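You operate a simulated robot arm through the tools that you are given. There is no shell and no other tool.

You run a simulated robot arm. Do the job below in one go: nothing can be reset, and whatever is moved stays where it is left.

TASK
Fit strainer No. 75 by the blue knob and No. 27 by the white knob, then open both valves.
Fine: from the long white tray; latch both in before a valve opens.

Only the result counts: the job must be done as asked and must still hold three seconds after the hand-in. Knocking over, shifting, dropping, spilling or breaking anything else fails it.

THE ROBOT
A 7-joint arm with a two-finger gripper, fixed in place. Base frame: the origin is at the foot of the arm, x ahead of it, y to its left, z up; the work surface is at about z = 0. Units: cm, rad, N and s.
With the tool pointing down near the work surface it reaches from about 22 to 56 cm from the base axis. Its first joint turns from -2.897 to 2.897 rad. Payload 1.2 kg.
The tool frame sits at the grasp point between the pads (the TCP): z along the fingers, y along the line on which they close. The tips reach 2.2 cm beyond it. The gripper opens to 9.2 cm; its body begins 6.5 cm behind the TCP.
Orientation is that of the tool frame in the base frame, as [roll, pitch, yaw] about the fixed x, y, z axes, in that order (R = Rz(yaw) Ry(pitch) Rx(roll)). With the fingers straight down and closing along the base's y, the tool's x points along the base's -x, its y along +y and its z along -z.

THE INTERFACE
- The arm moves only by the tool arm_command. Its argument "plan" is one flat list of numbers, 7 for each row, row after row: the shift along the tool's x, y, z in units of 25 mm (1.0 is 25 mm), then the turn, a rotation vector about the tool's x, y, z in units of 6 degrees (1.0 is 6 degrees), then the finger opening in cm, from 0 to 9.2. In form: [dx, dy, dz, wx, wy, wz, jaw, dx, dy, dz, wx, wy, wz, jaw, ...]. A call has 1 to 20 rows; each row shifts and turns the commanded pose from where the row before left it, along the tool's axes as they then stand. A call with a number of a shift or a turn outside -1 to 1 is refused whole. A row lasts 0.2 s, in which the tool goes at most 5 cm and 0.15 rad; a call with a longer step from one row to the next is refused whole, and so is a gripper value outside its range. Where a pose cannot be reached the arm comes as near as it can. A force on the tool above 40 N (or 10 N above the force at the start of the call, whichever is more), or a blocked arm, ends the call early, and 0.2 s more pass. The fingers move at their own pace (about 14.36 cm/s each) and stop on an object; they squeeze with about 26 N. The grip force told is the motor's: it shows also when the fingers shut on nothing. Time passes only in rows, and 0.2 s behind the last, so rows that do not move let the fingers close. The reply holds the time, the measured pose of the TCP, the force on the tool along the base axes, the opening and the grip force, in the units named above and with some noise, with the torque about the TCP (base axes, N m) and any sound that the robot's microphone picked up.
- Cameras (640 x 400 px; columns grow to the right, rows downward): "scene" is fixed at [39.98, 50.09, 61.06]; the picture's right is [-1.00, 0.08, 0.00], its down [0.05, 0.70, -0.71] and it looks along [-0.05, -0.71, -0.71] (base axes); focal length 316 px, centre (320, 200). "wrist" rides on the gripper at [7.1, 1.9, -10.2] in the tool frame; the picture's right is [-0.26, 0.97, 0.00], its down [-0.75, -0.20, -0.62] and it looks along [-0.60, -0.16, 0.78] (tool axes); focal length 280 px, centre (320, 200). There is no depth. A picture from a camera that has moved, and an enlarged one, comes with that camera's place and axes in the base frame and with its lens.
- get_image(camera): a new picture of that camera. The clock stands still meanwhile.
- enlarge(camera, box): a new picture of the part [left, top, right, bottom] of that camera's present view, enlarged. The clock stands still meanwhile.
- sign_off(): hands the job in; it is judged then, once.

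Places have to be worked out from the pictures, the camera data and where the tool is seen. Open the gripper and draw the arm clear of the work before you hand the job in, unless the task says otherwise.

The tools are called after "Emit:" by a JSON object that holds its "api" and its "payload". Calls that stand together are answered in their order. arm_command: Moves the arm, as the interface text tells. Its arguments: {"type":"object","properties":{"plan":{"type":"array"}},"required":["plan"]} The other tools are called the same way: get_image (camera) takes a picture; enlarge (camera, box) takes an enlarged picture of a part of a camera's view; sign_off () hands the job in.

At the start:

```text
time_s: 0.0
tool_pos: [38.9, 5.71, 34.63]
tcp_rot: [-3.141, 0.0, -3.141]
ft_force: [0.7, -0.2, 0.8]
torque: [0.0, 0.02, 0.02]
gripper_width: 9.2
grasp_force: 0.0
```

scene: 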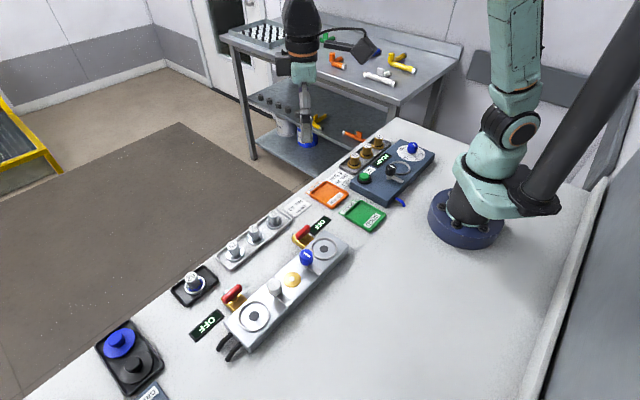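
wrist: 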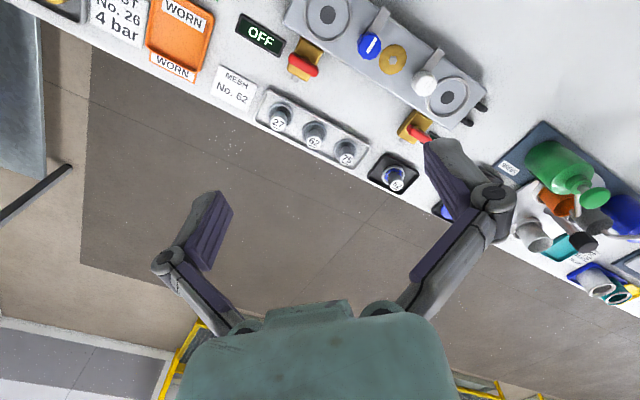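

I'll first look closely at the fixture, the tray and the labels before moving anything.

Emit:
{"api": "enlarge", "payload": {"camera": "scene", "box": [200, 180, 360, 280]}}

Emit:
{"api": "enlarge", "payload": {"camera": "scene", "box": [170, 260, 330, 360]}}

Emit:
{"api": "enlarge", "payload": {"camera": "wrist", "box": [240, 60, 400, 160]}}

Emit:
{"api": "enlarge", "payload": {"camera": "wrist", "box": [280, 0, 500, 140]}}

Emit:
{"api": "enlarge", "payload": {"camera": "scene", "box": [290, 120, 450, 220]}}

```text
4.00 times, centred on (280, 230) of scene
camera zoom: at [39.98, 50.09, 61.06], right [-1.0, 0.08, 0.0], down [0.05, 0.7, -0.71], along [-0.05, -0.71, -0.71], focal length 1262 px, centre (480, 80)
```

zoom: 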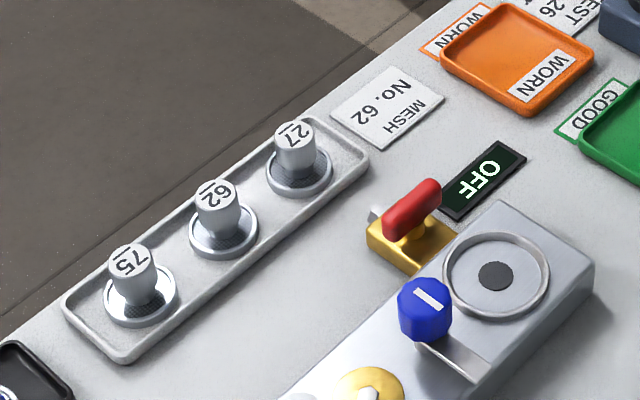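

```text
4.00 times, centred on (250, 310) of scene
camera zoom: at [39.98, 50.09, 61.06], right [-1.0, 0.08, 0.0], down [0.05, 0.7, -0.71], along [-0.05, -0.71, -0.71], focal length 1262 px, centre (600, -240)
```

zoom: 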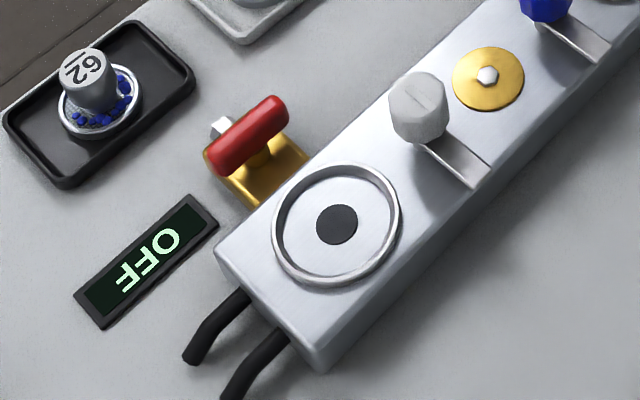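

```text
4.00 times, centred on (320, 110) of wrist
camera zoom: at [31.78, 7.6, 44.79], right [0.26, 0.97, 0.0], down [0.75, -0.2, 0.62], along [0.6, -0.16, -0.78], focal length 1122 px, centre (320, 560)
```

zoom: 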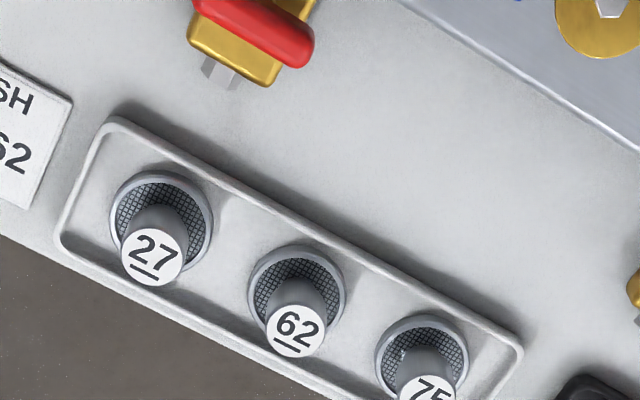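

```text
2.86 times, centred on (390, 70) of wrist
camera zoom: at [31.78, 7.6, 44.79], right [0.26, 0.97, 0.0], down [0.75, -0.2, 0.62], along [0.6, -0.16, -0.78], focal length 801 px, centre (120, 571)
```

zoom: 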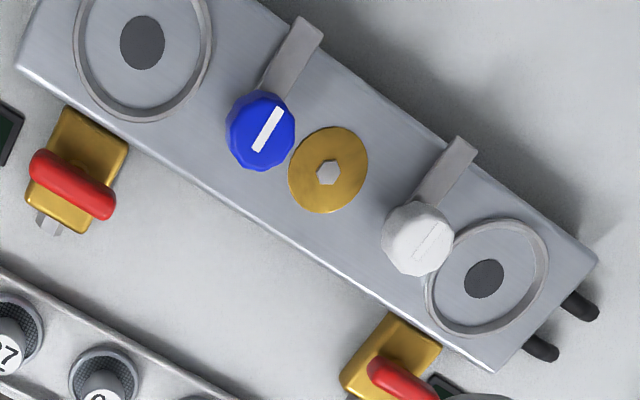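

```text
4.00 times, centred on (370, 170) of scene
camera zoom: at [39.98, 50.09, 61.06], right [-1.0, 0.08, 0.0], down [0.05, 0.7, -0.71], along [-0.05, -0.71, -0.71], focal length 1262 px, centre (120, 320)
```

zoom: 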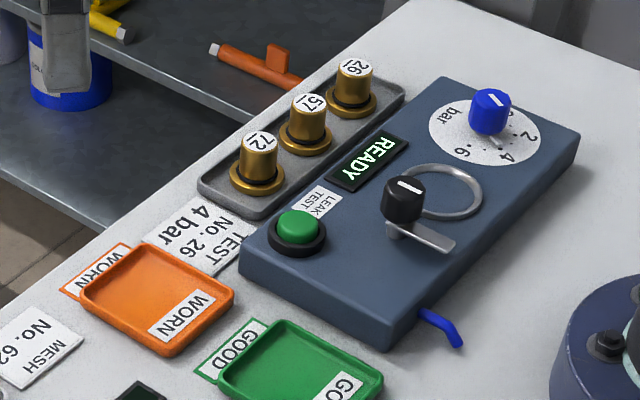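

The strainers in the long pale tray read 27, 62, 75. I judge 75 to be near (56, 6), 27 near (47, -3), the blue seat near (35.8, 7.6) and the white seat near (50.4, 22.3), all on a block about 2.8 cm high. I'll enlarge the knobs, latches and valves to see how they work.

Emit:
{"api": "enlarge", "payload": {"camera": "scene", "box": [280, 220, 360, 270]}}

Emit:
{"api": "enlarge", "payload": {"camera": "scene", "box": [215, 270, 295, 320]}}

Emit:
{"api": "enlarge", "payload": {"camera": "wrist", "box": [390, 70, 500, 140]}}

Emit:
{"api": "enlarge", "payload": {"camera": "wrist", "box": [270, 20, 350, 90]}}

Emit:
{"api": "enlarge", "payload": {"camera": "scene", "box": [80, 260, 240, 400]}}

Emit:
{"api": "enlarge", "payload": {"camera": "scene", "box": [210, 205, 300, 275]}}

```text
8.00 times, centred on (320, 245) of scene
camera zoom: at [39.98, 50.09, 61.06], right [-1.0, 0.08, 0.0], down [0.05, 0.7, -0.71], along [-0.05, -0.71, -0.71], focal length 2524 px, centre (320, -160)
```

zoom: 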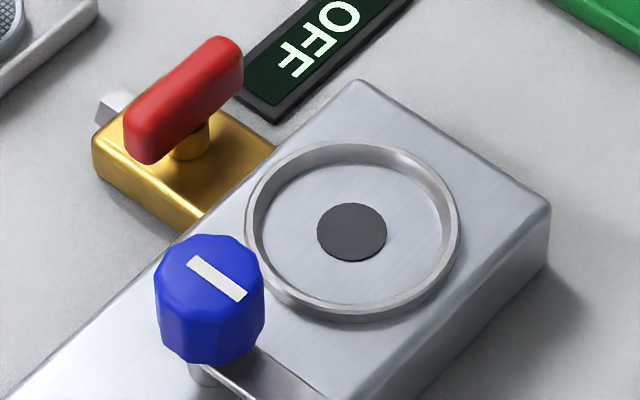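

```text
8.00 times, centred on (255, 295) of scene
camera zoom: at [39.98, 50.09, 61.06], right [-1.0, 0.08, 0.0], down [0.05, 0.7, -0.71], along [-0.05, -0.71, -0.71], focal length 2524 px, centre (840, -560)
```

zoom: 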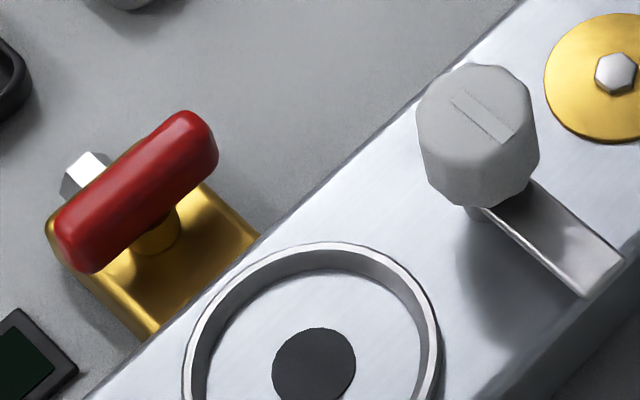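

```text
5.71 times, centred on (445, 105) of wrist
camera zoom: at [31.78, 7.6, 44.79], right [0.26, 0.97, 0.0], down [0.75, -0.2, 0.62], along [0.6, -0.16, -0.78], focal length 1602 px, centre (-394, 743)
```

zoom: 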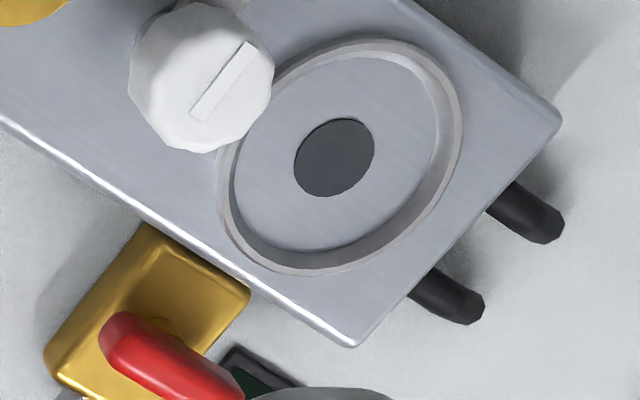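

```text
5.71 times, centred on (310, 55) of wrist
camera zoom: at [31.78, 7.6, 44.79], right [0.26, 0.97, 0.0], down [0.75, -0.2, 0.62], along [0.6, -0.16, -0.78], focal length 1602 px, centre (377, 1029)
```

zoom: 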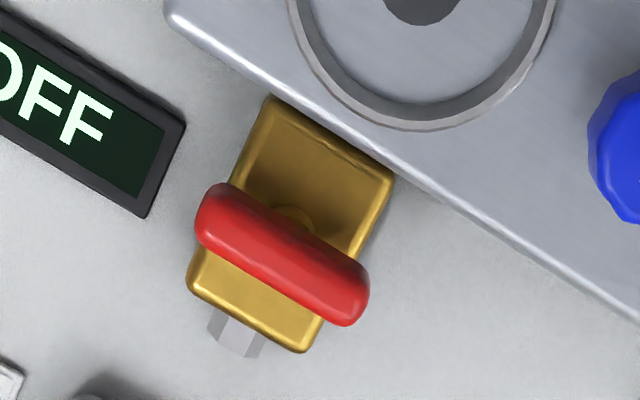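

```text
2.86 times, centred on (160, 330) of scene
camera zoom: at [39.98, 50.09, 61.06], right [-1.0, 0.08, 0.0], down [0.05, 0.7, -0.71], along [-0.05, -0.71, -0.71], focal length 901 px, centre (777, -171)
```

zoom: 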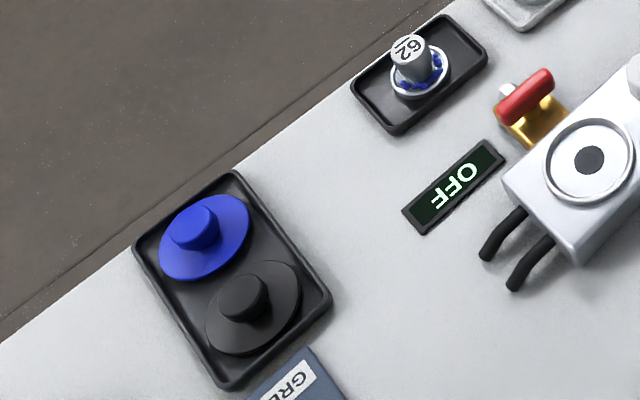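

```text
5.71 times, centred on (255, 240) of scene
camera zoom: at [39.98, 50.09, 61.06], right [-1.0, 0.08, 0.0], down [0.05, 0.7, -0.71], along [-0.05, -0.71, -0.71], focal length 1803 px, centre (691, -29)
```

zoom: 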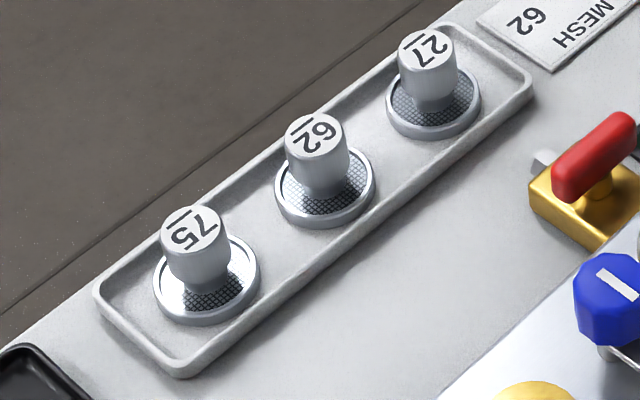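

The geometry is clear. Each strainer drops into a ring, each knob swings its latch bar 90° over it, and the red T-handles sit crosswise, which is closed. I'll turn the tool 45° to line up with the fixture and hover above No. 27 to refine positions with the wrist camera.

Emit:
{"api": "arm_command", "payload": {"plan": [0, 0, 0, 0, 0, -0.9375, 6, 0, 0, 0, 0, 0, -0.9375, 6, 0, 0, 0, 0, 0, -0.9375, 6, 0, 0, 0, 0, 0, -0.9375, 6, 0, 0, 0, 0, 0, -0.9375, 6, 0, 0, 0, 0, 0, -0.9375, 6, 0, 0, 0, 0, 0, -0.9375, 6, 0, 0, 0, 0, 0, -0.9375, 6, 0.006, -0.528, 0.9156, 0, 0, 0, 6, 0.006, -0.528, 0.9156, 0, 0, 0, 6, 0.006, -0.528, 0.9156, 0, 0, 0, 6, 0.006, -0.528, 0.9156, 0, 0, 0, 6, 0.006, -0.528, 0.9156, 0, 0, 0, 6, 0.006, -0.528, 0.9156, 0, 0, 0, 6, 0.006, -0.528, 0.9156, 0, 0, 0, 6, 0.006, -0.528, 0.9156, 0, 0, 0, 6, 0.006, -0.528, 0.9156, 0, 0, 0, 6, 0, 0, 0, 0, 0, 0, 6]}}

```text
time_s: 3.8
tool_pos: [47.28, -2.82, 14.13]
tcp_rot: [-3.141, -0.001, -2.357]
ft_force: [0.3, -0.8, -0.8]
torque: [0.01, 0.0, -0.01]
gripper_width: 6.02
grasp_force: 0.0
```

The arm tracks accurately and stands at (47.28, -2.82, 14.1). I'll take pictures to refine where strainer 27 is.

Emit:
{"api": "get_image", "payload": {"camera": "wrist"}}

Emit:
{"api": "get_image", "payload": {"camera": "scene"}}

```text
taken
camera wrist: at [40.85, -6.45, 24.15], right [-0.5, 0.87, 0.0], down [0.68, 0.39, 0.63], along [0.54, 0.31, -0.78], focal length 280 px, centre (320, 200)
```

wrist: 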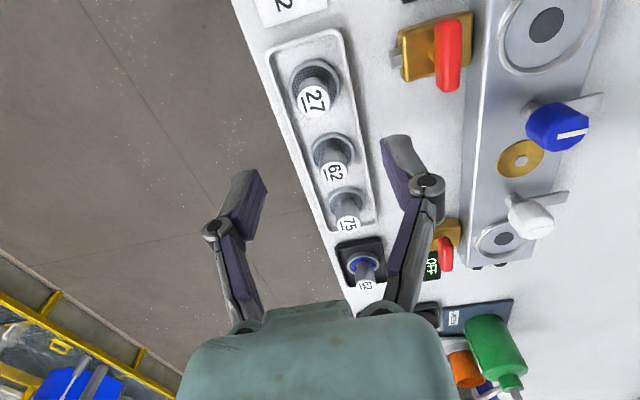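

```text
taken
```

scene: 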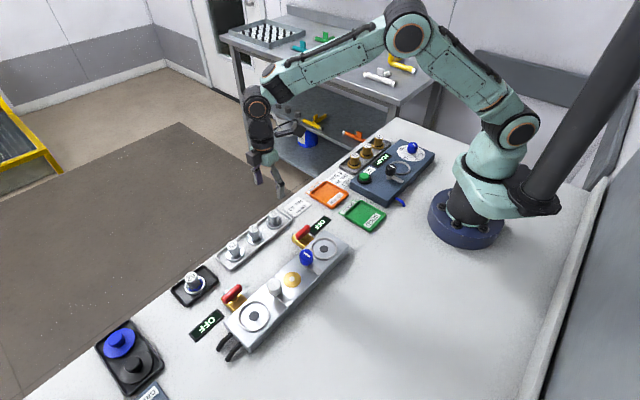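

I'll enlarge the wrist view around strainer 27 to pin its centre and heights.

Emit:
{"api": "enlarge", "payload": {"camera": "wrist", "box": [260, 20, 380, 130]}}

Emit:
{"api": "enlarge", "payload": {"camera": "wrist", "box": [390, 60, 610, 280]}}

```text
3.64 times, centred on (320, 75) of wrist
camera zoom: at [40.85, -6.45, 24.15], right [-0.5, 0.87, 0.0], down [0.68, 0.39, 0.63], along [0.54, 0.31, -0.78], focal length 1020 px, centre (320, 654)
```

zoom: 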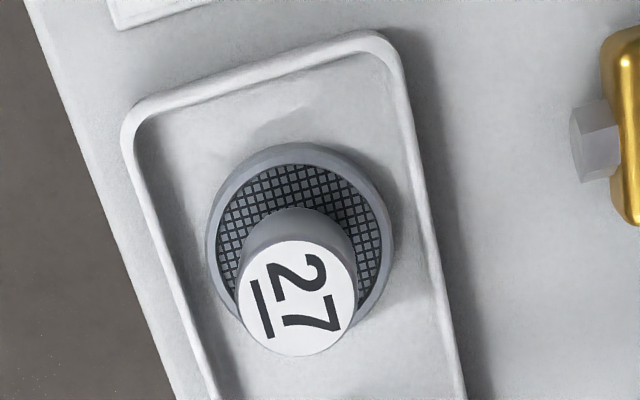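

```text
1.82 times, centred on (500, 170) of wrist
camera zoom: at [40.85, -6.45, 24.15], right [-0.5, 0.87, 0.0], down [0.68, 0.39, 0.63], along [0.54, 0.31, -0.78], focal length 510 px, centre (-7, 254)
```

zoom: 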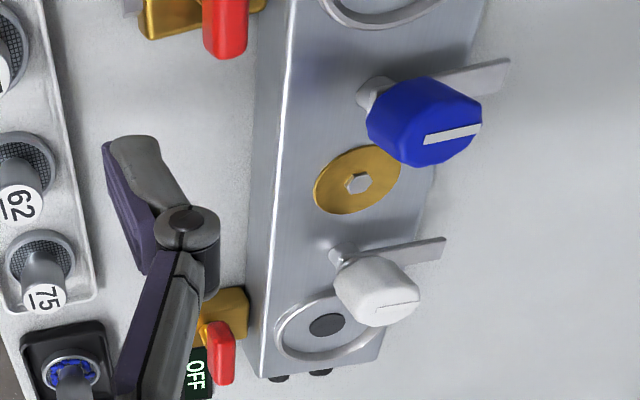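

Strainer 27's centre comes out at about (47.1, -3.3), with its handle top at z≈4.4 and handle diameter ≈2.3 cm. I'll go down to z≈8, still above the handle, and look again.

Emit:
{"api": "arm_command", "payload": {"plan": [0.187, -0.085, 0, 0, 0, 0, 5.5, 0, 0, 0.817, 0, 0, 0, 5.5, 0, 0, 0.817, 0, 0, 0, 5.5, 0, 0, 0.817, 0, 0, 0, 5.5, 0, 0, 0, 0, 0, 0, 5.5]}}

Emit:
{"api": "get_image", "payload": {"camera": "wrist"}}

Emit:
{"api": "enlarge", "payload": {"camera": "scene", "box": [220, 140, 340, 240]}}

```text
time_s: 5.0
tool_pos: [47.14, -3.16, 7.99]
tcp_rot: [3.141, 0.0, -2.356]
ft_force: [-0.3, 0.0, 0.6]
torque: [0.02, -0.01, -0.02]
gripper_width: 5.47
grasp_force: 0.1
```

```text
taken
camera wrist: at [40.62, -6.86, 18.1], right [-0.5, 0.87, 0.0], down [0.68, 0.39, 0.63], along [0.54, 0.31, -0.78], focal length 280 px, centre (320, 200)
```

wrist: 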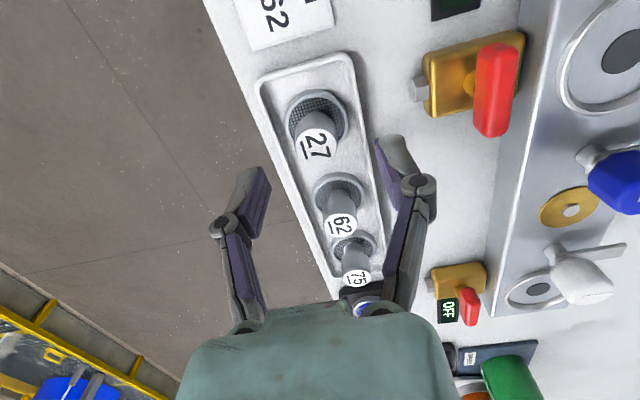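

```text
4.00 times, centred on (280, 190) of scene
camera zoom: at [39.98, 50.09, 61.06], right [-1.0, 0.08, 0.0], down [0.05, 0.7, -0.71], along [-0.05, -0.71, -0.71], focal length 1262 px, centre (480, 240)
```

zoom: 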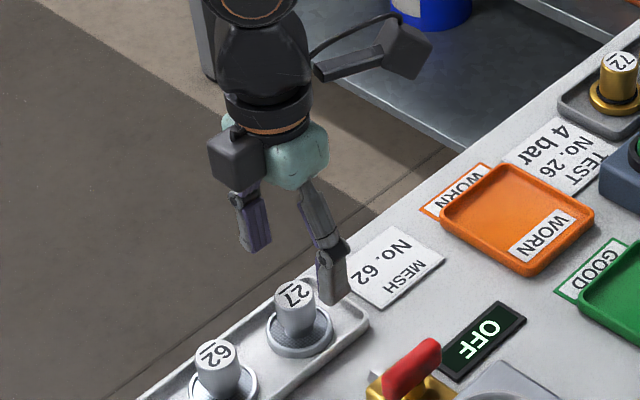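

The tool is just above No. 27. I'll enlarge to check the alignment before going down.

Emit:
{"api": "enlarge", "payload": {"camera": "wrist", "box": [240, 70, 400, 210]}}

```text
2.86 times, centred on (320, 140) of wrist
camera zoom: at [40.62, -6.86, 18.1], right [-0.5, 0.87, 0.0], down [0.68, 0.39, 0.63], along [0.54, 0.31, -0.78], focal length 801 px, centre (320, 371)
```

zoom: 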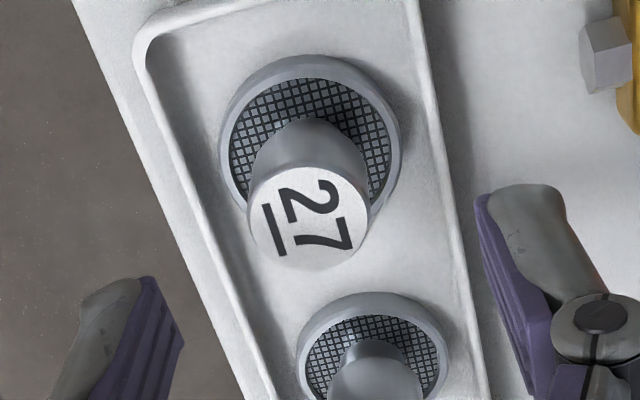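

Strainer 27 stands at about (47.03, -3.4), 0.2 cm from the tool axis. I'll correct that, narrow the fingers to 4.5 cm, go down to z≈3.7 and grip the handle.

Emit:
{"api": "arm_command", "payload": {"plan": [0.056, -0.056, 0, 0, 0, 0, 4.5, 0, 0, 0.42, 0, 0, 0, 4.5, 0, 0, 0.42, 0, 0, 0, 4.5, 0, 0, 0.42, 0, 0, 0, 4.5, 0, 0, 0.42, 0, 0, 0, 4.5, 0, 0, 0, 0, 0, 0, 4.5]}}

Emit:
{"api": "get_image", "payload": {"camera": "wrist"}}

Emit:
{"api": "enlarge", "payload": {"camera": "scene", "box": [220, 160, 340, 260]}}

```text
time_s: 6.4
tool_pos: [46.99, -3.38, 3.82]
tcp_rot: [-3.14, 0.0, -2.355]
ft_force: [-0.1, -0.4, -0.4]
torque: [-0.01, 0.02, 0.0]
gripper_width: 4.48
grasp_force: 0.0
```

```text
taken
camera wrist: at [40.62, -7.08, 13.88], right [-0.5, 0.87, 0.0], down [0.68, 0.39, 0.63], along [0.54, 0.31, -0.78], focal length 280 px, centre (320, 200)
```

wrist: 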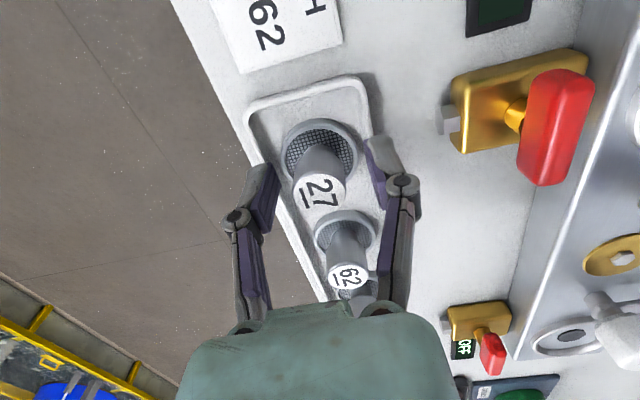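

```text
4.00 times, centred on (280, 210) of scene
camera zoom: at [39.98, 50.09, 61.06], right [-1.0, 0.08, 0.0], down [0.05, 0.7, -0.71], along [-0.05, -0.71, -0.71], focal length 1262 px, centre (480, 160)
```

zoom: 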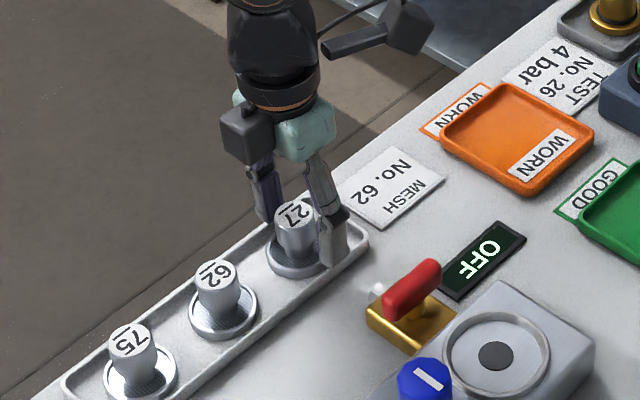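

The fingers straddle the handle of 27 and nothing else is touched. I'll close the grip.

Emit:
{"api": "arm_command", "payload": {"plan": [0, 0, 0, 0, 0, 0, 1.5, 0, 0, 0, 0, 0, 0, 1.5, 0, 0, 0, 0, 0, 0, 1.5]}}

```text
time_s: 7.2
tool_pos: [47.08, -3.37, 3.81]
tcp_rot: [3.141, 0.0, -2.356]
ft_force: [-0.8, 0.2, 7.8]
torque: [0.0, 0.02, 0.01]
gripper_width: 2.4
grasp_force: 25.5
```

The grip holds on the handle (2.4 cm wide, 25 N). I'll lift straight up to about z=14 and check that the strainer comes along.

Emit:
{"api": "arm_command", "payload": {"plan": [0, 0, -0.2, 0, 0, 0, 1.5, 0, 0, -0.4, 0, 0, 0, 1.5, 0, 0, -0.7, 0, 0, 0, 1.5, 0, 0, -0.9, 0, 0, 0, 1.5, 0, 0, -0.9, 0, 0, 0, 1.5, 0, 0, -0.7, 0, 0, 0, 1.5, 0, 0, -0.3, 0, 0, 0, 1.5, 0, 0, 0, 0, 0, 0, 1.5]}}

Emit:
{"api": "get_image", "payload": {"camera": "wrist"}}

Emit:
{"api": "get_image", "payload": {"camera": "scene"}}

```text
time_s: 9.0
tool_pos: [47.04, -3.48, 13.91]
tcp_rot: [-3.141, -0.001, -2.355]
ft_force: [-0.3, -0.8, -0.3]
torque: [0.0, -0.04, 0.02]
gripper_width: 2.4
grasp_force: 26.0
```

```text
taken
camera wrist: at [40.66, -7.12, 24.15], right [-0.5, 0.87, 0.0], down [0.68, 0.39, 0.62], along [0.54, 0.31, -0.78], focal length 280 px, centre (320, 200)
```

wrist: 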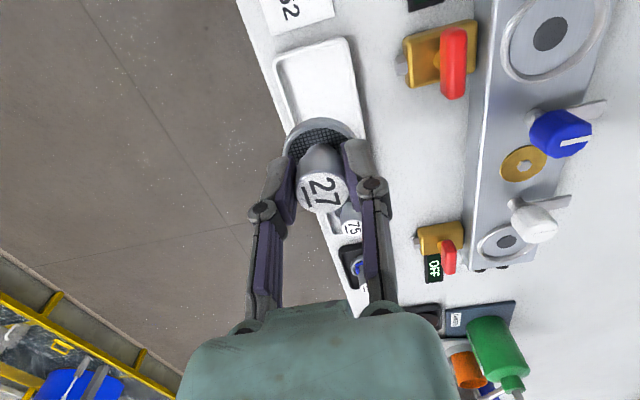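

```text
taken
```

scene: 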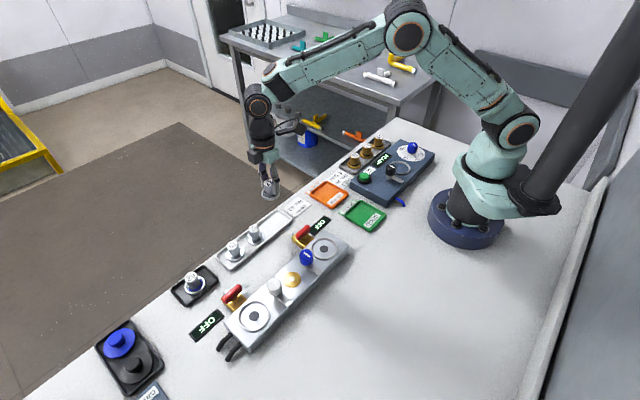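

Strainer 27 is held upright. I'll carry it at z≈14 over to the white seat near (50.3, 22.2) and look there.

Emit:
{"api": "arm_command", "payload": {"plan": [-0.4, 0.3, 0, 0, 0, 0, 1.5, -0.7, 0.55, 0, 0, 0, 0, 1.5, -0.91, 0.702, 0, 0, 0, 0, 1.5, -0.91, 0.702, 0, 0, 0, 0, 1.5, -0.91, 0.702, 0, 0, 0, 0, 1.5, -0.91, 0.702, 0, 0, 0, 0, 1.5, -0.91, 0.702, 0, 0, 0, 0, 1.5, -0.91, 0.702, 0, 0, 0, 0, 1.5, -0.8, 0.6, 0, 0, 0, 0, 1.5, -0.6, 0.55, 0, 0, 0, 0, 1.5, -0.23, 0.108, 0, 0, 0, 0, 1.5, 0, 0, 0, 0, 0, 0, 1.5]}}

Emit:
{"api": "get_image", "payload": {"camera": "wrist"}}

Emit:
{"api": "get_image", "payload": {"camera": "scene"}}

```text
time_s: 11.6
tool_pos: [50.26, 22.2, 13.93]
tcp_rot: [-3.141, 0.0, -2.356]
ft_force: [-0.4, 0.2, -0.6]
torque: [-0.02, 0.01, 0.06]
gripper_width: 2.4
grasp_force: 25.6
```

```text
taken
camera wrist: at [43.97, 18.55, 24.11], right [-0.5, 0.87, 0.0], down [0.68, 0.39, 0.62], along [0.54, 0.31, -0.78], focal length 280 px, centre (320, 200)
```

wrist: 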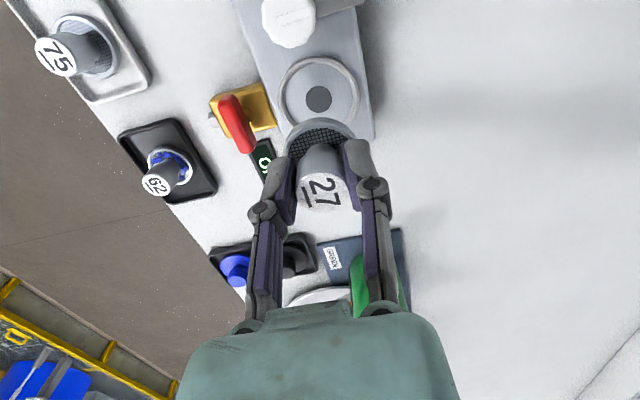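

```text
taken
```

scene: 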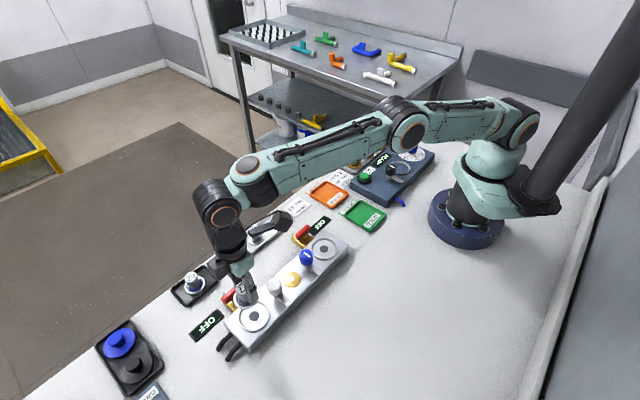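

Emit:
{"api": "enlarge", "payload": {"camera": "wrist", "box": [240, 30, 400, 150]}}

Emit:
{"api": "enlarge", "payload": {"camera": "scene", "box": [200, 240, 330, 360]}}

```text
3.33 times, centred on (320, 90) of wrist
camera zoom: at [43.97, 18.55, 24.11], right [-0.5, 0.87, 0.0], down [0.68, 0.39, 0.62], along [0.54, 0.31, -0.78], focal length 935 px, centre (320, 567)
```

zoom: 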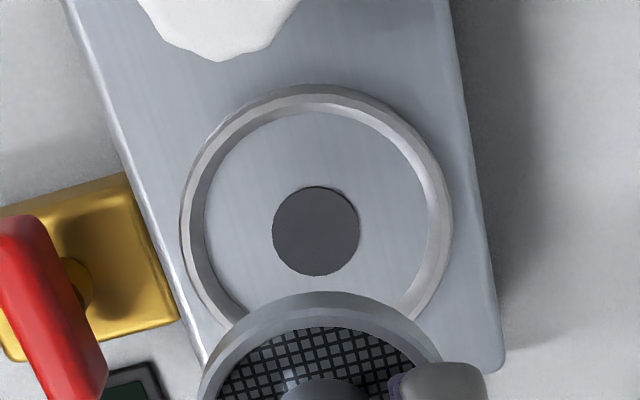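

```text
3.33 times, centred on (265, 300) of scene
camera zoom: at [39.98, 50.09, 61.06], right [-1.0, 0.08, 0.0], down [0.05, 0.7, -0.71], along [-0.05, -0.71, -0.71], focal length 1052 px, centre (503, -133)
```

zoom: 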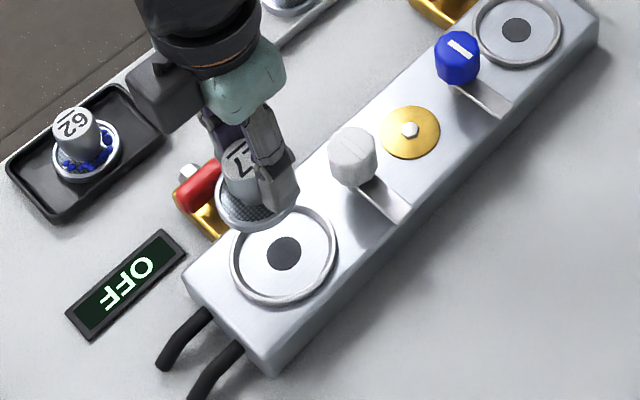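

I place the white seat centre at about (50.35, 22.13). I'll check how the strainer sits in the hand relative to the tool axis.

Emit:
{"api": "enlarge", "payload": {"camera": "wrist", "box": [260, 100, 380, 230]}}

```text
3.08 times, centred on (320, 165) of wrist
camera zoom: at [43.97, 18.55, 24.11], right [-0.5, 0.87, 0.0], down [0.68, 0.39, 0.62], along [0.54, 0.31, -0.78], focal length 863 px, centre (320, 308)
```

zoom: 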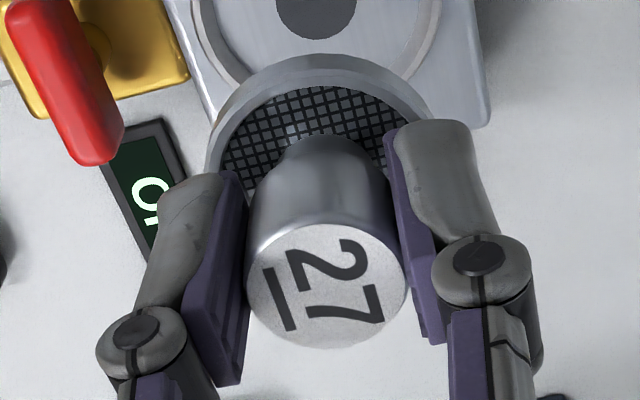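

The strainer is centred in the hand to within 0.1 cm. I'll make the small correction and go down to z≈7.8, with the flange about 1 cm above the ring.

Emit:
{"api": "arm_command", "payload": {"plan": [0.014, -0.037, 0.4, 0, 0, 0, 1.5, 0, 0, 0.7, 0, 0, 0, 1.5, 0, 0, 0.7, 0, 0, 0, 1.5, 0, 0, 0.4, 0, 0, 0, 1.5, 0, 0, 0.24, 0, 0, 0, 1.5, 0, 0, 0, 0, 0, 0, 1.5]}}

Emit:
{"api": "get_image", "payload": {"camera": "wrist"}}

Emit:
{"api": "enlarge", "payload": {"camera": "scene", "box": [210, 260, 310, 350]}}

```text
time_s: 13.0
tool_pos: [50.45, 22.17, 7.76]
tcp_rot: [-3.141, 0.0, -2.356]
ft_force: [0.0, 0.0, -1.0]
torque: [-0.01, -0.01, 0.0]
gripper_width: 2.38
grasp_force: 26.3
```

```text
taken
camera wrist: at [44.05, 18.43, 17.98], right [-0.5, 0.87, 0.0], down [0.68, 0.39, 0.63], along [0.54, 0.31, -0.78], focal length 280 px, centre (320, 200)
```

wrist: 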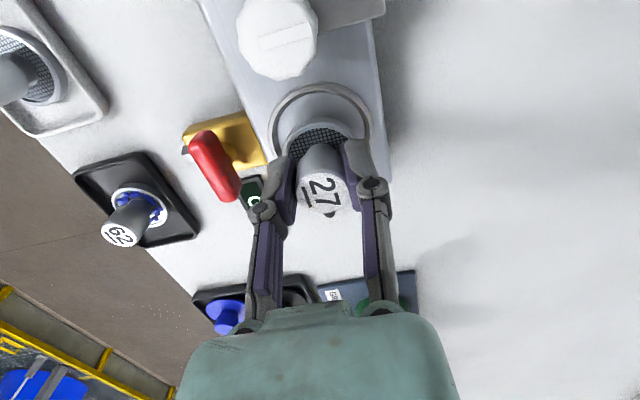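

```text
4.44 times, centred on (260, 305) of scene
camera zoom: at [39.98, 50.09, 61.06], right [-1.0, 0.08, 0.0], down [0.05, 0.7, -0.71], along [-0.05, -0.71, -0.71], focal length 1402 px, centre (587, -267)
```

zoom: 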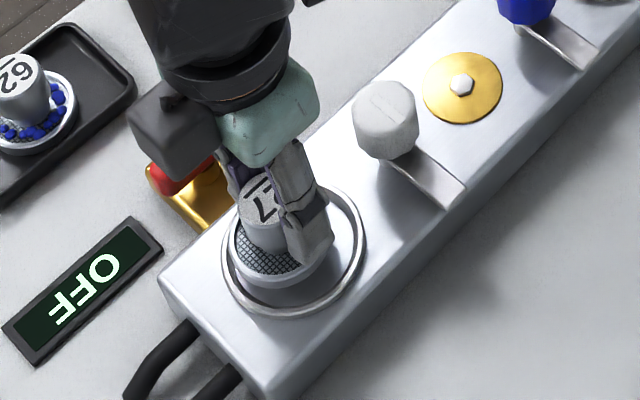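

The flange hovers inside the ring outline, as expected. I'll lower it slowly and watch the force.

Emit:
{"api": "arm_command", "payload": {"plan": [0, 0, 0.1, 0, 0, 0, 1.5, 0, 0, 0.1, 0, 0, 0, 1.5, 0, 0, 0.1, 0, 0, 0, 1.5, 0, 0, 0.1, 0, 0, 0, 1.5, 0, 0, 0, 0, 0, 0, 1.5]}}

Emit:
{"api": "enlarge", "payload": {"camera": "wrist", "box": [240, 60, 400, 220]}}

Emit:
{"api": "enlarge", "payload": {"camera": "scene", "box": [210, 270, 310, 350]}}

```text
time_s: 14.2
tool_pos: [50.56, 22.12, 6.9]
tcp_rot: [3.139, 0.0, -2.355]
ft_force: [0.1, 0.0, -1.0]
torque: [0.0, 0.05, -0.01]
gripper_width: 2.39
grasp_force: 26.3
```

```text
2.50 times, centred on (320, 140) of wrist
camera zoom: at [44.05, 18.46, 16.98], right [-0.5, 0.87, 0.0], down [0.68, 0.39, 0.62], along [0.54, 0.31, -0.78], focal length 701 px, centre (320, 350)
```

zoom: 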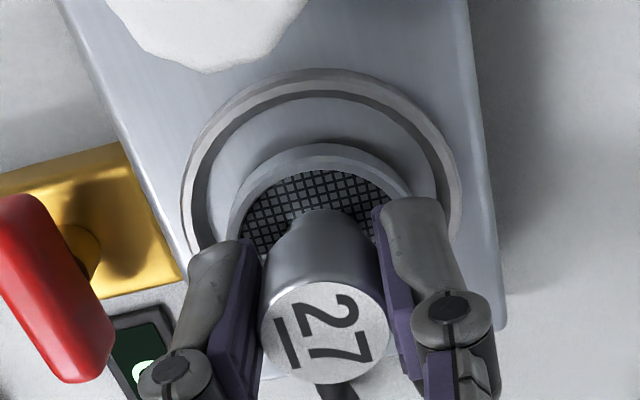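

```text
5.00 times, centred on (260, 310) of scene
camera zoom: at [39.98, 50.09, 61.06], right [-1.0, 0.08, 0.0], down [0.05, 0.7, -0.71], along [-0.05, -0.71, -0.71], focal length 1577 px, centre (620, -350)
```

zoom: 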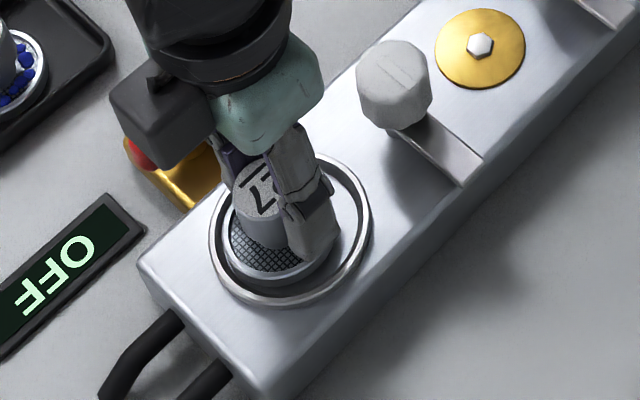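

It's still hanging free with no contact force. I'll continue down in small steps.

Emit:
{"api": "arm_command", "payload": {"plan": [0, 0, 0.06, 0, 0, 0, 1.5, 0, 0, 0.06, 0, 0, 0, 1.5, 0, 0, 0.06, 0, 0, 0, 1.5, 0, 0, 0, 0, 0, 0, 1.5]}}

Emit:
{"api": "enlarge", "payload": {"camera": "scene", "box": [210, 270, 310, 350]}}

```text
time_s: 15.2
tool_pos: [50.53, 22.11, 6.49]
tcp_rot: [3.141, 0.0, -2.356]
ft_force: [-0.3, -0.3, -0.8]
torque: [0.01, -0.01, 0.01]
gripper_width: 2.37
grasp_force: 25.9
```

```text
5.00 times, centred on (260, 310) of scene
camera zoom: at [39.98, 50.09, 61.06], right [-1.0, 0.08, 0.0], down [0.05, 0.7, -0.71], along [-0.05, -0.71, -0.71], focal length 1577 px, centre (620, -350)
```

zoom: 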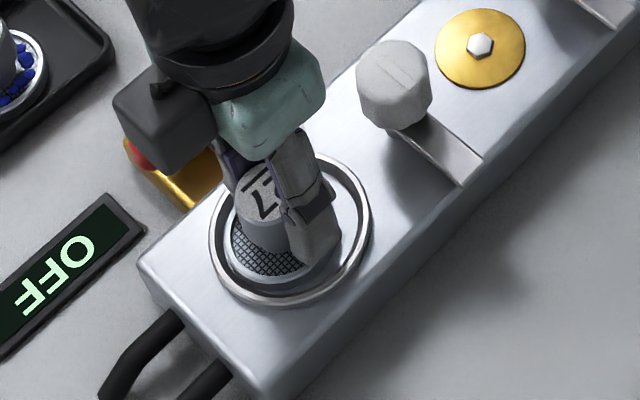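

There's still no contact. I'll compare the flange and ring centres in both views before the last few millimetres.

Emit:
{"api": "enlarge", "payload": {"camera": "wrist", "box": [270, 70, 380, 160]}}

Emit:
{"api": "enlarge", "payload": {"camera": "scene", "box": [235, 290, 290, 340]}}

```text
4.44 times, centred on (325, 115) of wrist
camera zoom: at [44.04, 18.43, 16.56], right [-0.5, 0.87, 0.0], down [0.68, 0.39, 0.63], along [0.54, 0.31, -0.78], focal length 1246 px, centre (298, 578)
```

zoom: 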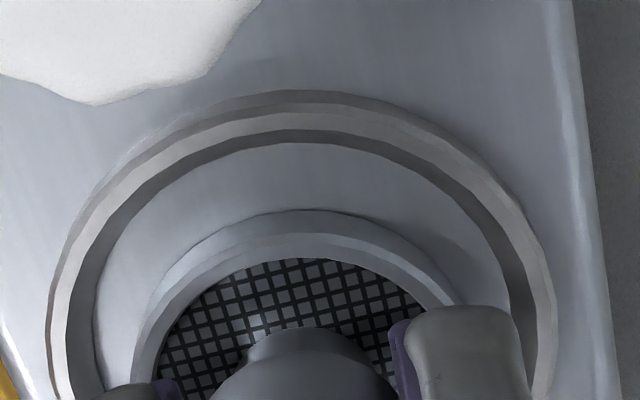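

```text
8.00 times, centred on (262, 315) of scene
camera zoom: at [39.98, 50.09, 61.06], right [-1.0, 0.08, 0.0], down [0.05, 0.7, -0.71], along [-0.05, -0.71, -0.71], focal length 2524 px, centre (780, -720)
```

zoom: 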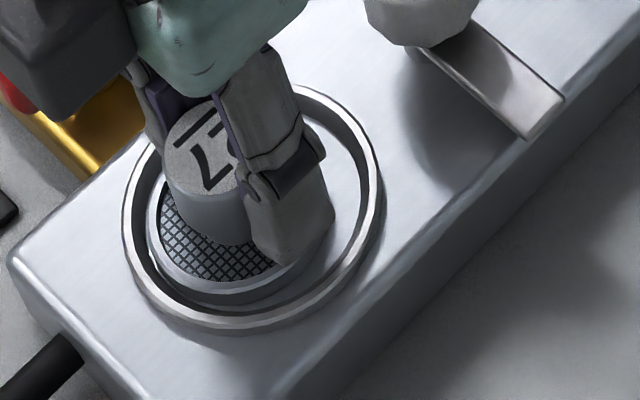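

The flange looks about 0.25 cm too far along the block. I'll nudge it back and lower further in small steps.

Emit:
{"api": "arm_command", "payload": {"plan": [0.09, 0.034, 0, 0, 0, 0, 1.5, 0, 0, 0.05, 0, 0, 0, 1.5, 0, 0, 0.05, 0, 0, 0, 1.5, 0, 0, 0, 0, 0, 0, 1.5]}}

Emit:
{"api": "enlarge", "payload": {"camera": "scene", "box": [235, 290, 290, 340]}}

Emit:
{"api": "enlarge", "payload": {"camera": "wrist", "box": [270, 70, 380, 160]}}

```text
time_s: 16.2
tool_pos: [50.31, 22.03, 6.48]
tcp_rot: [-3.14, 0.003, -2.356]
ft_force: [-1.3, -0.9, 17.3]
torque: [-0.02, 0.02, -0.03]
gripper_width: 2.4
grasp_force: 26.3
```

```text
8.00 times, centred on (262, 315) of scene
camera zoom: at [39.98, 50.09, 61.06], right [-1.0, 0.08, 0.0], down [0.05, 0.7, -0.71], along [-0.05, -0.71, -0.71], focal length 2524 px, centre (780, -720)
```

zoom: 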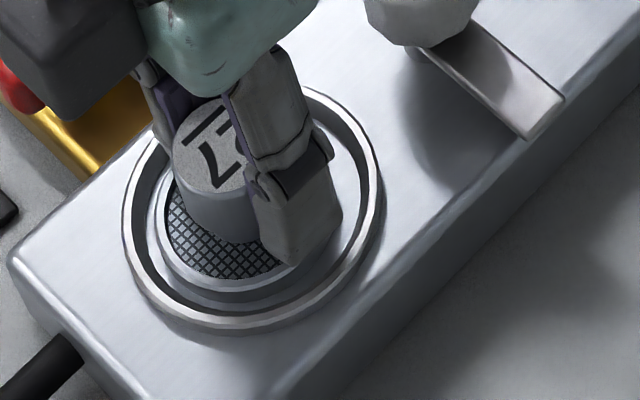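

```text
4.44 times, centred on (325, 115) of wrist
camera zoom: at [43.85, 18.37, 16.41], right [-0.5, 0.87, 0.0], down [0.68, 0.39, 0.63], along [0.54, 0.31, -0.78], focal length 1246 px, centre (298, 578)
```

zoom: 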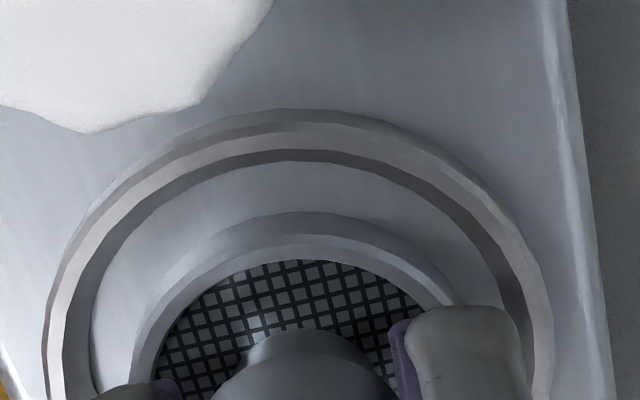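

The strainer touched the seat floor with 17 N at z≈6.45. Both views still show it about 0.2 cm off centre along the block, so I'll ease up, shift it 0.2 cm and set it down again lightly.

Emit:
{"api": "arm_command", "payload": {"plan": [0, 0, -0.14, 0, 0, 0, 1.5, 0.085, 0.023, 0, 0, 0, 0, 1.5, 0, 0, 0.05, 0, 0, 0, 1.5, 0, 0, 0.03, 0, 0, 0, 1.5, 0, 0, 0, 0, 0, 0, 1.5]}}

Emit:
{"api": "enlarge", "payload": {"camera": "scene", "box": [235, 290, 290, 340]}}

Emit:
{"api": "enlarge", "payload": {"camera": "wrist", "box": [270, 70, 380, 160]}}

```text
time_s: 17.4
tool_pos: [50.12, 21.88, 6.41]
tcp_rot: [3.141, 0.0, -2.356]
ft_force: [0.2, 0.0, -0.3]
torque: [0.01, -0.04, 0.0]
gripper_width: 2.37
grasp_force: 25.6
```

```text
8.00 times, centred on (262, 315) of scene
camera zoom: at [39.98, 50.09, 61.06], right [-1.0, 0.08, 0.0], down [0.05, 0.7, -0.71], along [-0.05, -0.71, -0.71], focal length 2524 px, centre (780, -720)
```

zoom: 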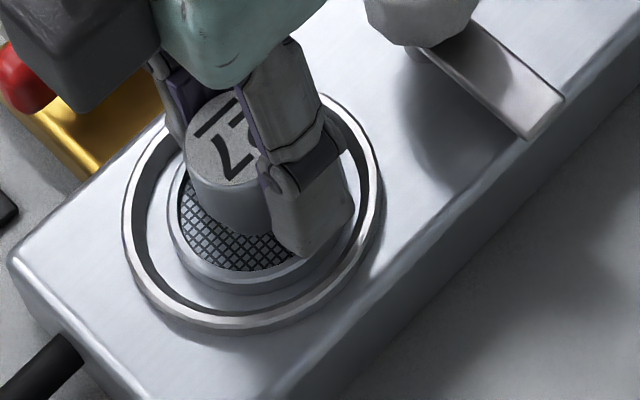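

```text
4.44 times, centred on (325, 115) of wrist
camera zoom: at [43.61, 18.24, 16.46], right [-0.5, 0.87, 0.0], down [0.68, 0.39, 0.62], along [0.54, 0.31, -0.78], focal length 1246 px, centre (298, 578)
```

zoom: 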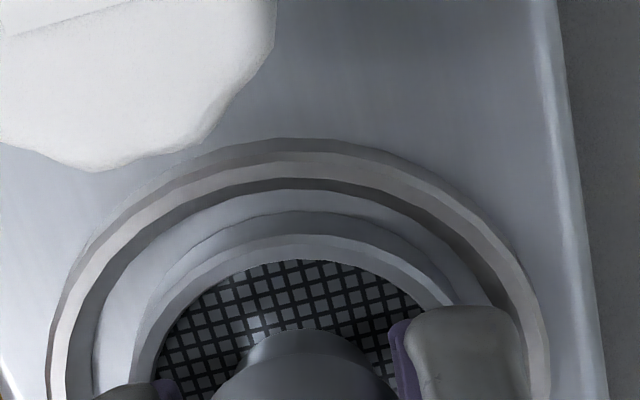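

It's now nearly centred, perhaps 0.1 cm too far back. I'll make a small correction, set it down lightly and open the fingers.

Emit:
{"api": "arm_command", "payload": {"plan": [-0.04, -0.01, 0, 0, 0, 0, 1.5, 0, 0, 0.04, 0, 0, 0, 1.5, 0, 0, 0, 0, 0, 0, 1.5]}}

```text
time_s: 18.2
tool_pos: [50.15, 21.97, 6.31]
tcp_rot: [3.142, 0.001, -2.357]
ft_force: [-1.7, -2.7, 7.9]
torque: [0.02, -0.01, -0.01]
gripper_width: 2.39
grasp_force: 26.4
```

Light contact at 8 N means it's on the floor of the seat. I'll open the fingers to 4.5 cm and rise clear.

Emit:
{"api": "arm_command", "payload": {"plan": [0, 0, 0, 0, 0, 0, 3.0, 0, 0, 0, 0, 0, 0, 4.5, 0, 0, 0, 0, 0, 0, 4.5, 0, 0, -0.3, 0, 0, 0, 4.5, 0, 0, -0.7, 0, 0, 0, 4.5, 0, 0, -0.9, 0, 0, 0, 4.5, 0, 0, -0.9, 0, 0, 0, 4.5, 0, 0, -0.4, 0, 0, 0, 4.5, 0, 0, 0, 0, 0, 0, 4.5]}}

Emit:
{"api": "get_image", "payload": {"camera": "wrist"}}

Emit:
{"api": "enlarge", "payload": {"camera": "scene", "box": [215, 265, 305, 345]}}

```text
time_s: 20.2
tool_pos: [50.13, 22.08, 14.33]
tcp_rot: [-3.141, 0.001, -2.357]
ft_force: [0.4, 0.1, -0.3]
torque: [-0.02, -0.01, -0.02]
gripper_width: 4.5
grasp_force: 0.0
```

```text
taken
camera wrist: at [43.73, 18.28, 24.39], right [-0.5, 0.87, 0.0], down [0.68, 0.39, 0.62], along [0.54, 0.31, -0.78], focal length 280 px, centre (320, 200)
```

wrist: 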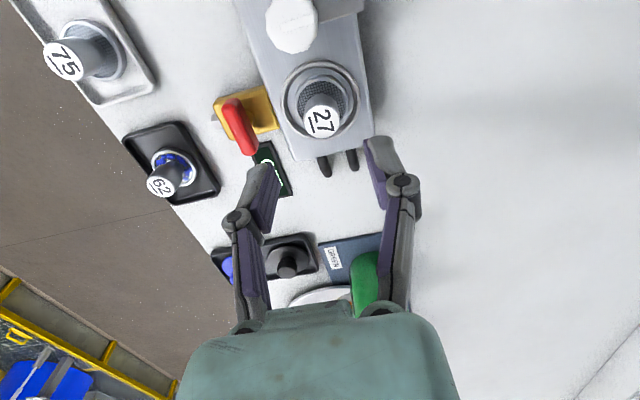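

```text
5.00 times, centred on (260, 305) of scene
camera zoom: at [39.98, 50.09, 61.06], right [-1.0, 0.08, 0.0], down [0.05, 0.7, -0.71], along [-0.05, -0.71, -0.71], focal length 1577 px, centre (620, -325)
```

zoom: 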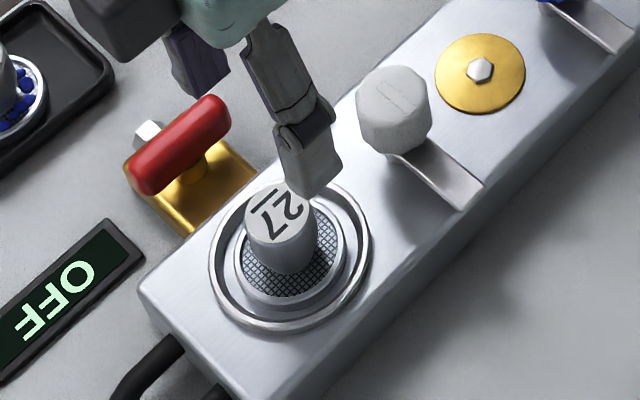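

Strainer 27 sits upright and centred in the white seat. Next I'll move over to No. 75 at about (56, 6), hovering at z≈14.

Emit:
{"api": "arm_command", "payload": {"plan": [0.2, -0.4, 0, 0, 0, 0, 4.5, 0.36, -0.776, 0, 0, 0, 0, 4.5, 0.36, -0.776, 0, 0, 0, 0, 4.5, 0.36, -0.776, 0, 0, 0, 0, 4.5, 0.36, -0.776, 0, 0, 0, 0, 4.5, 0.36, -0.776, 0, 0, 0, 0, 4.5, 0.36, -0.776, 0, 0, 0, 0, 4.5, 0.36, -0.776, 0, 0, 0, 0, 4.5, 0.15, -0.378, 0, 0, 0, 0, 4.5, 0, 0, 0, 0, 0, 0, 4.5]}}

Emit:
{"api": "get_image", "payload": {"camera": "wrist"}}

Emit:
{"api": "get_image", "payload": {"camera": "scene"}}

```text
time_s: 22.4
tool_pos: [55.68, 5.99, 14.26]
tcp_rot: [3.142, 0.001, -2.356]
ft_force: [-0.8, -0.7, -0.1]
torque: [0.01, 0.01, 0.0]
gripper_width: 4.5
grasp_force: 0.0
```

```text
taken
camera wrist: at [49.3, 2.25, 24.33], right [-0.5, 0.87, 0.0], down [0.68, 0.39, 0.63], along [0.54, 0.31, -0.78], focal length 280 px, centre (320, 200)
```

wrist: 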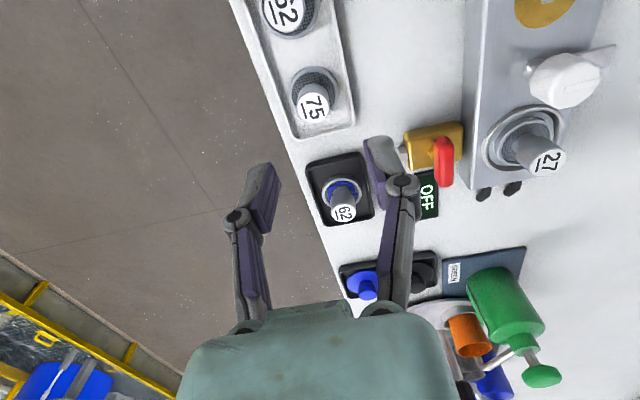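

```text
taken
```

scene: 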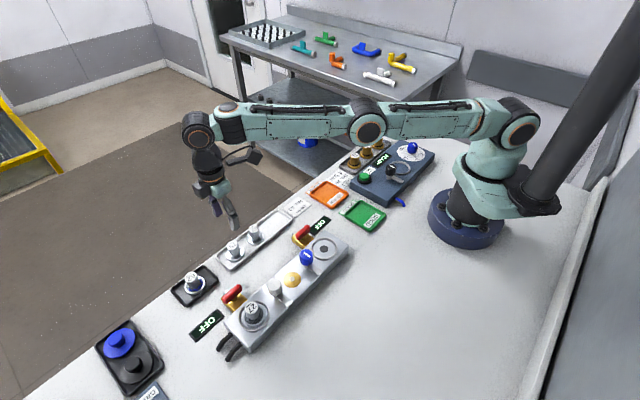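

At z≈14 the arm reached only 56.0 cm radius, its limit. No. 75 is at about (55.8, 5.5), right at that limit, so I'll go down to z≈8.5 above it and see how far vertical reach holds.

Emit:
{"api": "arm_command", "payload": {"plan": [0.15, -0.065, 0, 0, 0, 0, 4.5, 0, 0, 0.8, 0, 0, 0, 4.5, 0, 0, 0.8, 0, 0, 0, 4.5, 0, 0, 0.7, 0, 0, 0, 4.5, 0, 0, 0, 0, 0, 0, 4.5]}}

Emit:
{"api": "get_image", "payload": {"camera": "wrist"}}

Emit:
{"api": "enlarge", "payload": {"camera": "wrist", "box": [240, 60, 400, 210]}}

```text
time_s: 23.6
tool_pos: [55.74, 5.51, 8.55]
tcp_rot: [3.142, -0.001, -2.357]
ft_force: [0.6, 0.1, 0.5]
torque: [0.0, -0.01, 0.03]
gripper_width: 4.5
grasp_force: 0.0
```

```text
taken
camera wrist: at [49.39, 1.88, 18.58], right [-0.5, 0.87, 0.0], down [0.68, 0.39, 0.62], along [0.54, 0.31, -0.78], focal length 280 px, centre (320, 200)
```

wrist: 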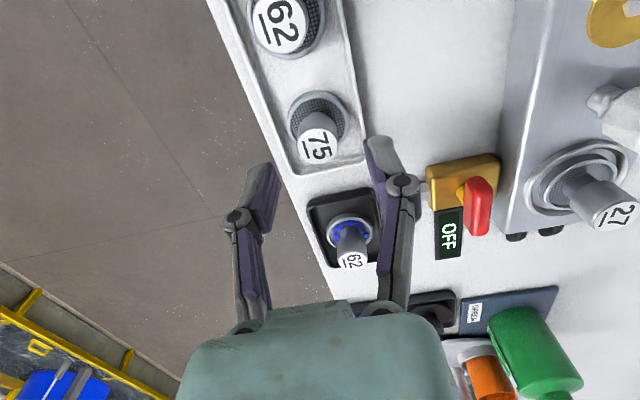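

```text
2.67 times, centred on (320, 135) of wrist
camera zoom: at [49.39, 1.88, 18.58], right [-0.5, 0.87, 0.0], down [0.68, 0.39, 0.62], along [0.54, 0.31, -0.78], focal length 748 px, centre (320, 373)
```

zoom: 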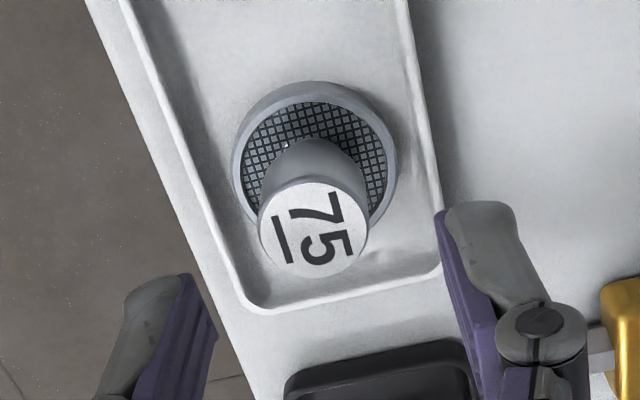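

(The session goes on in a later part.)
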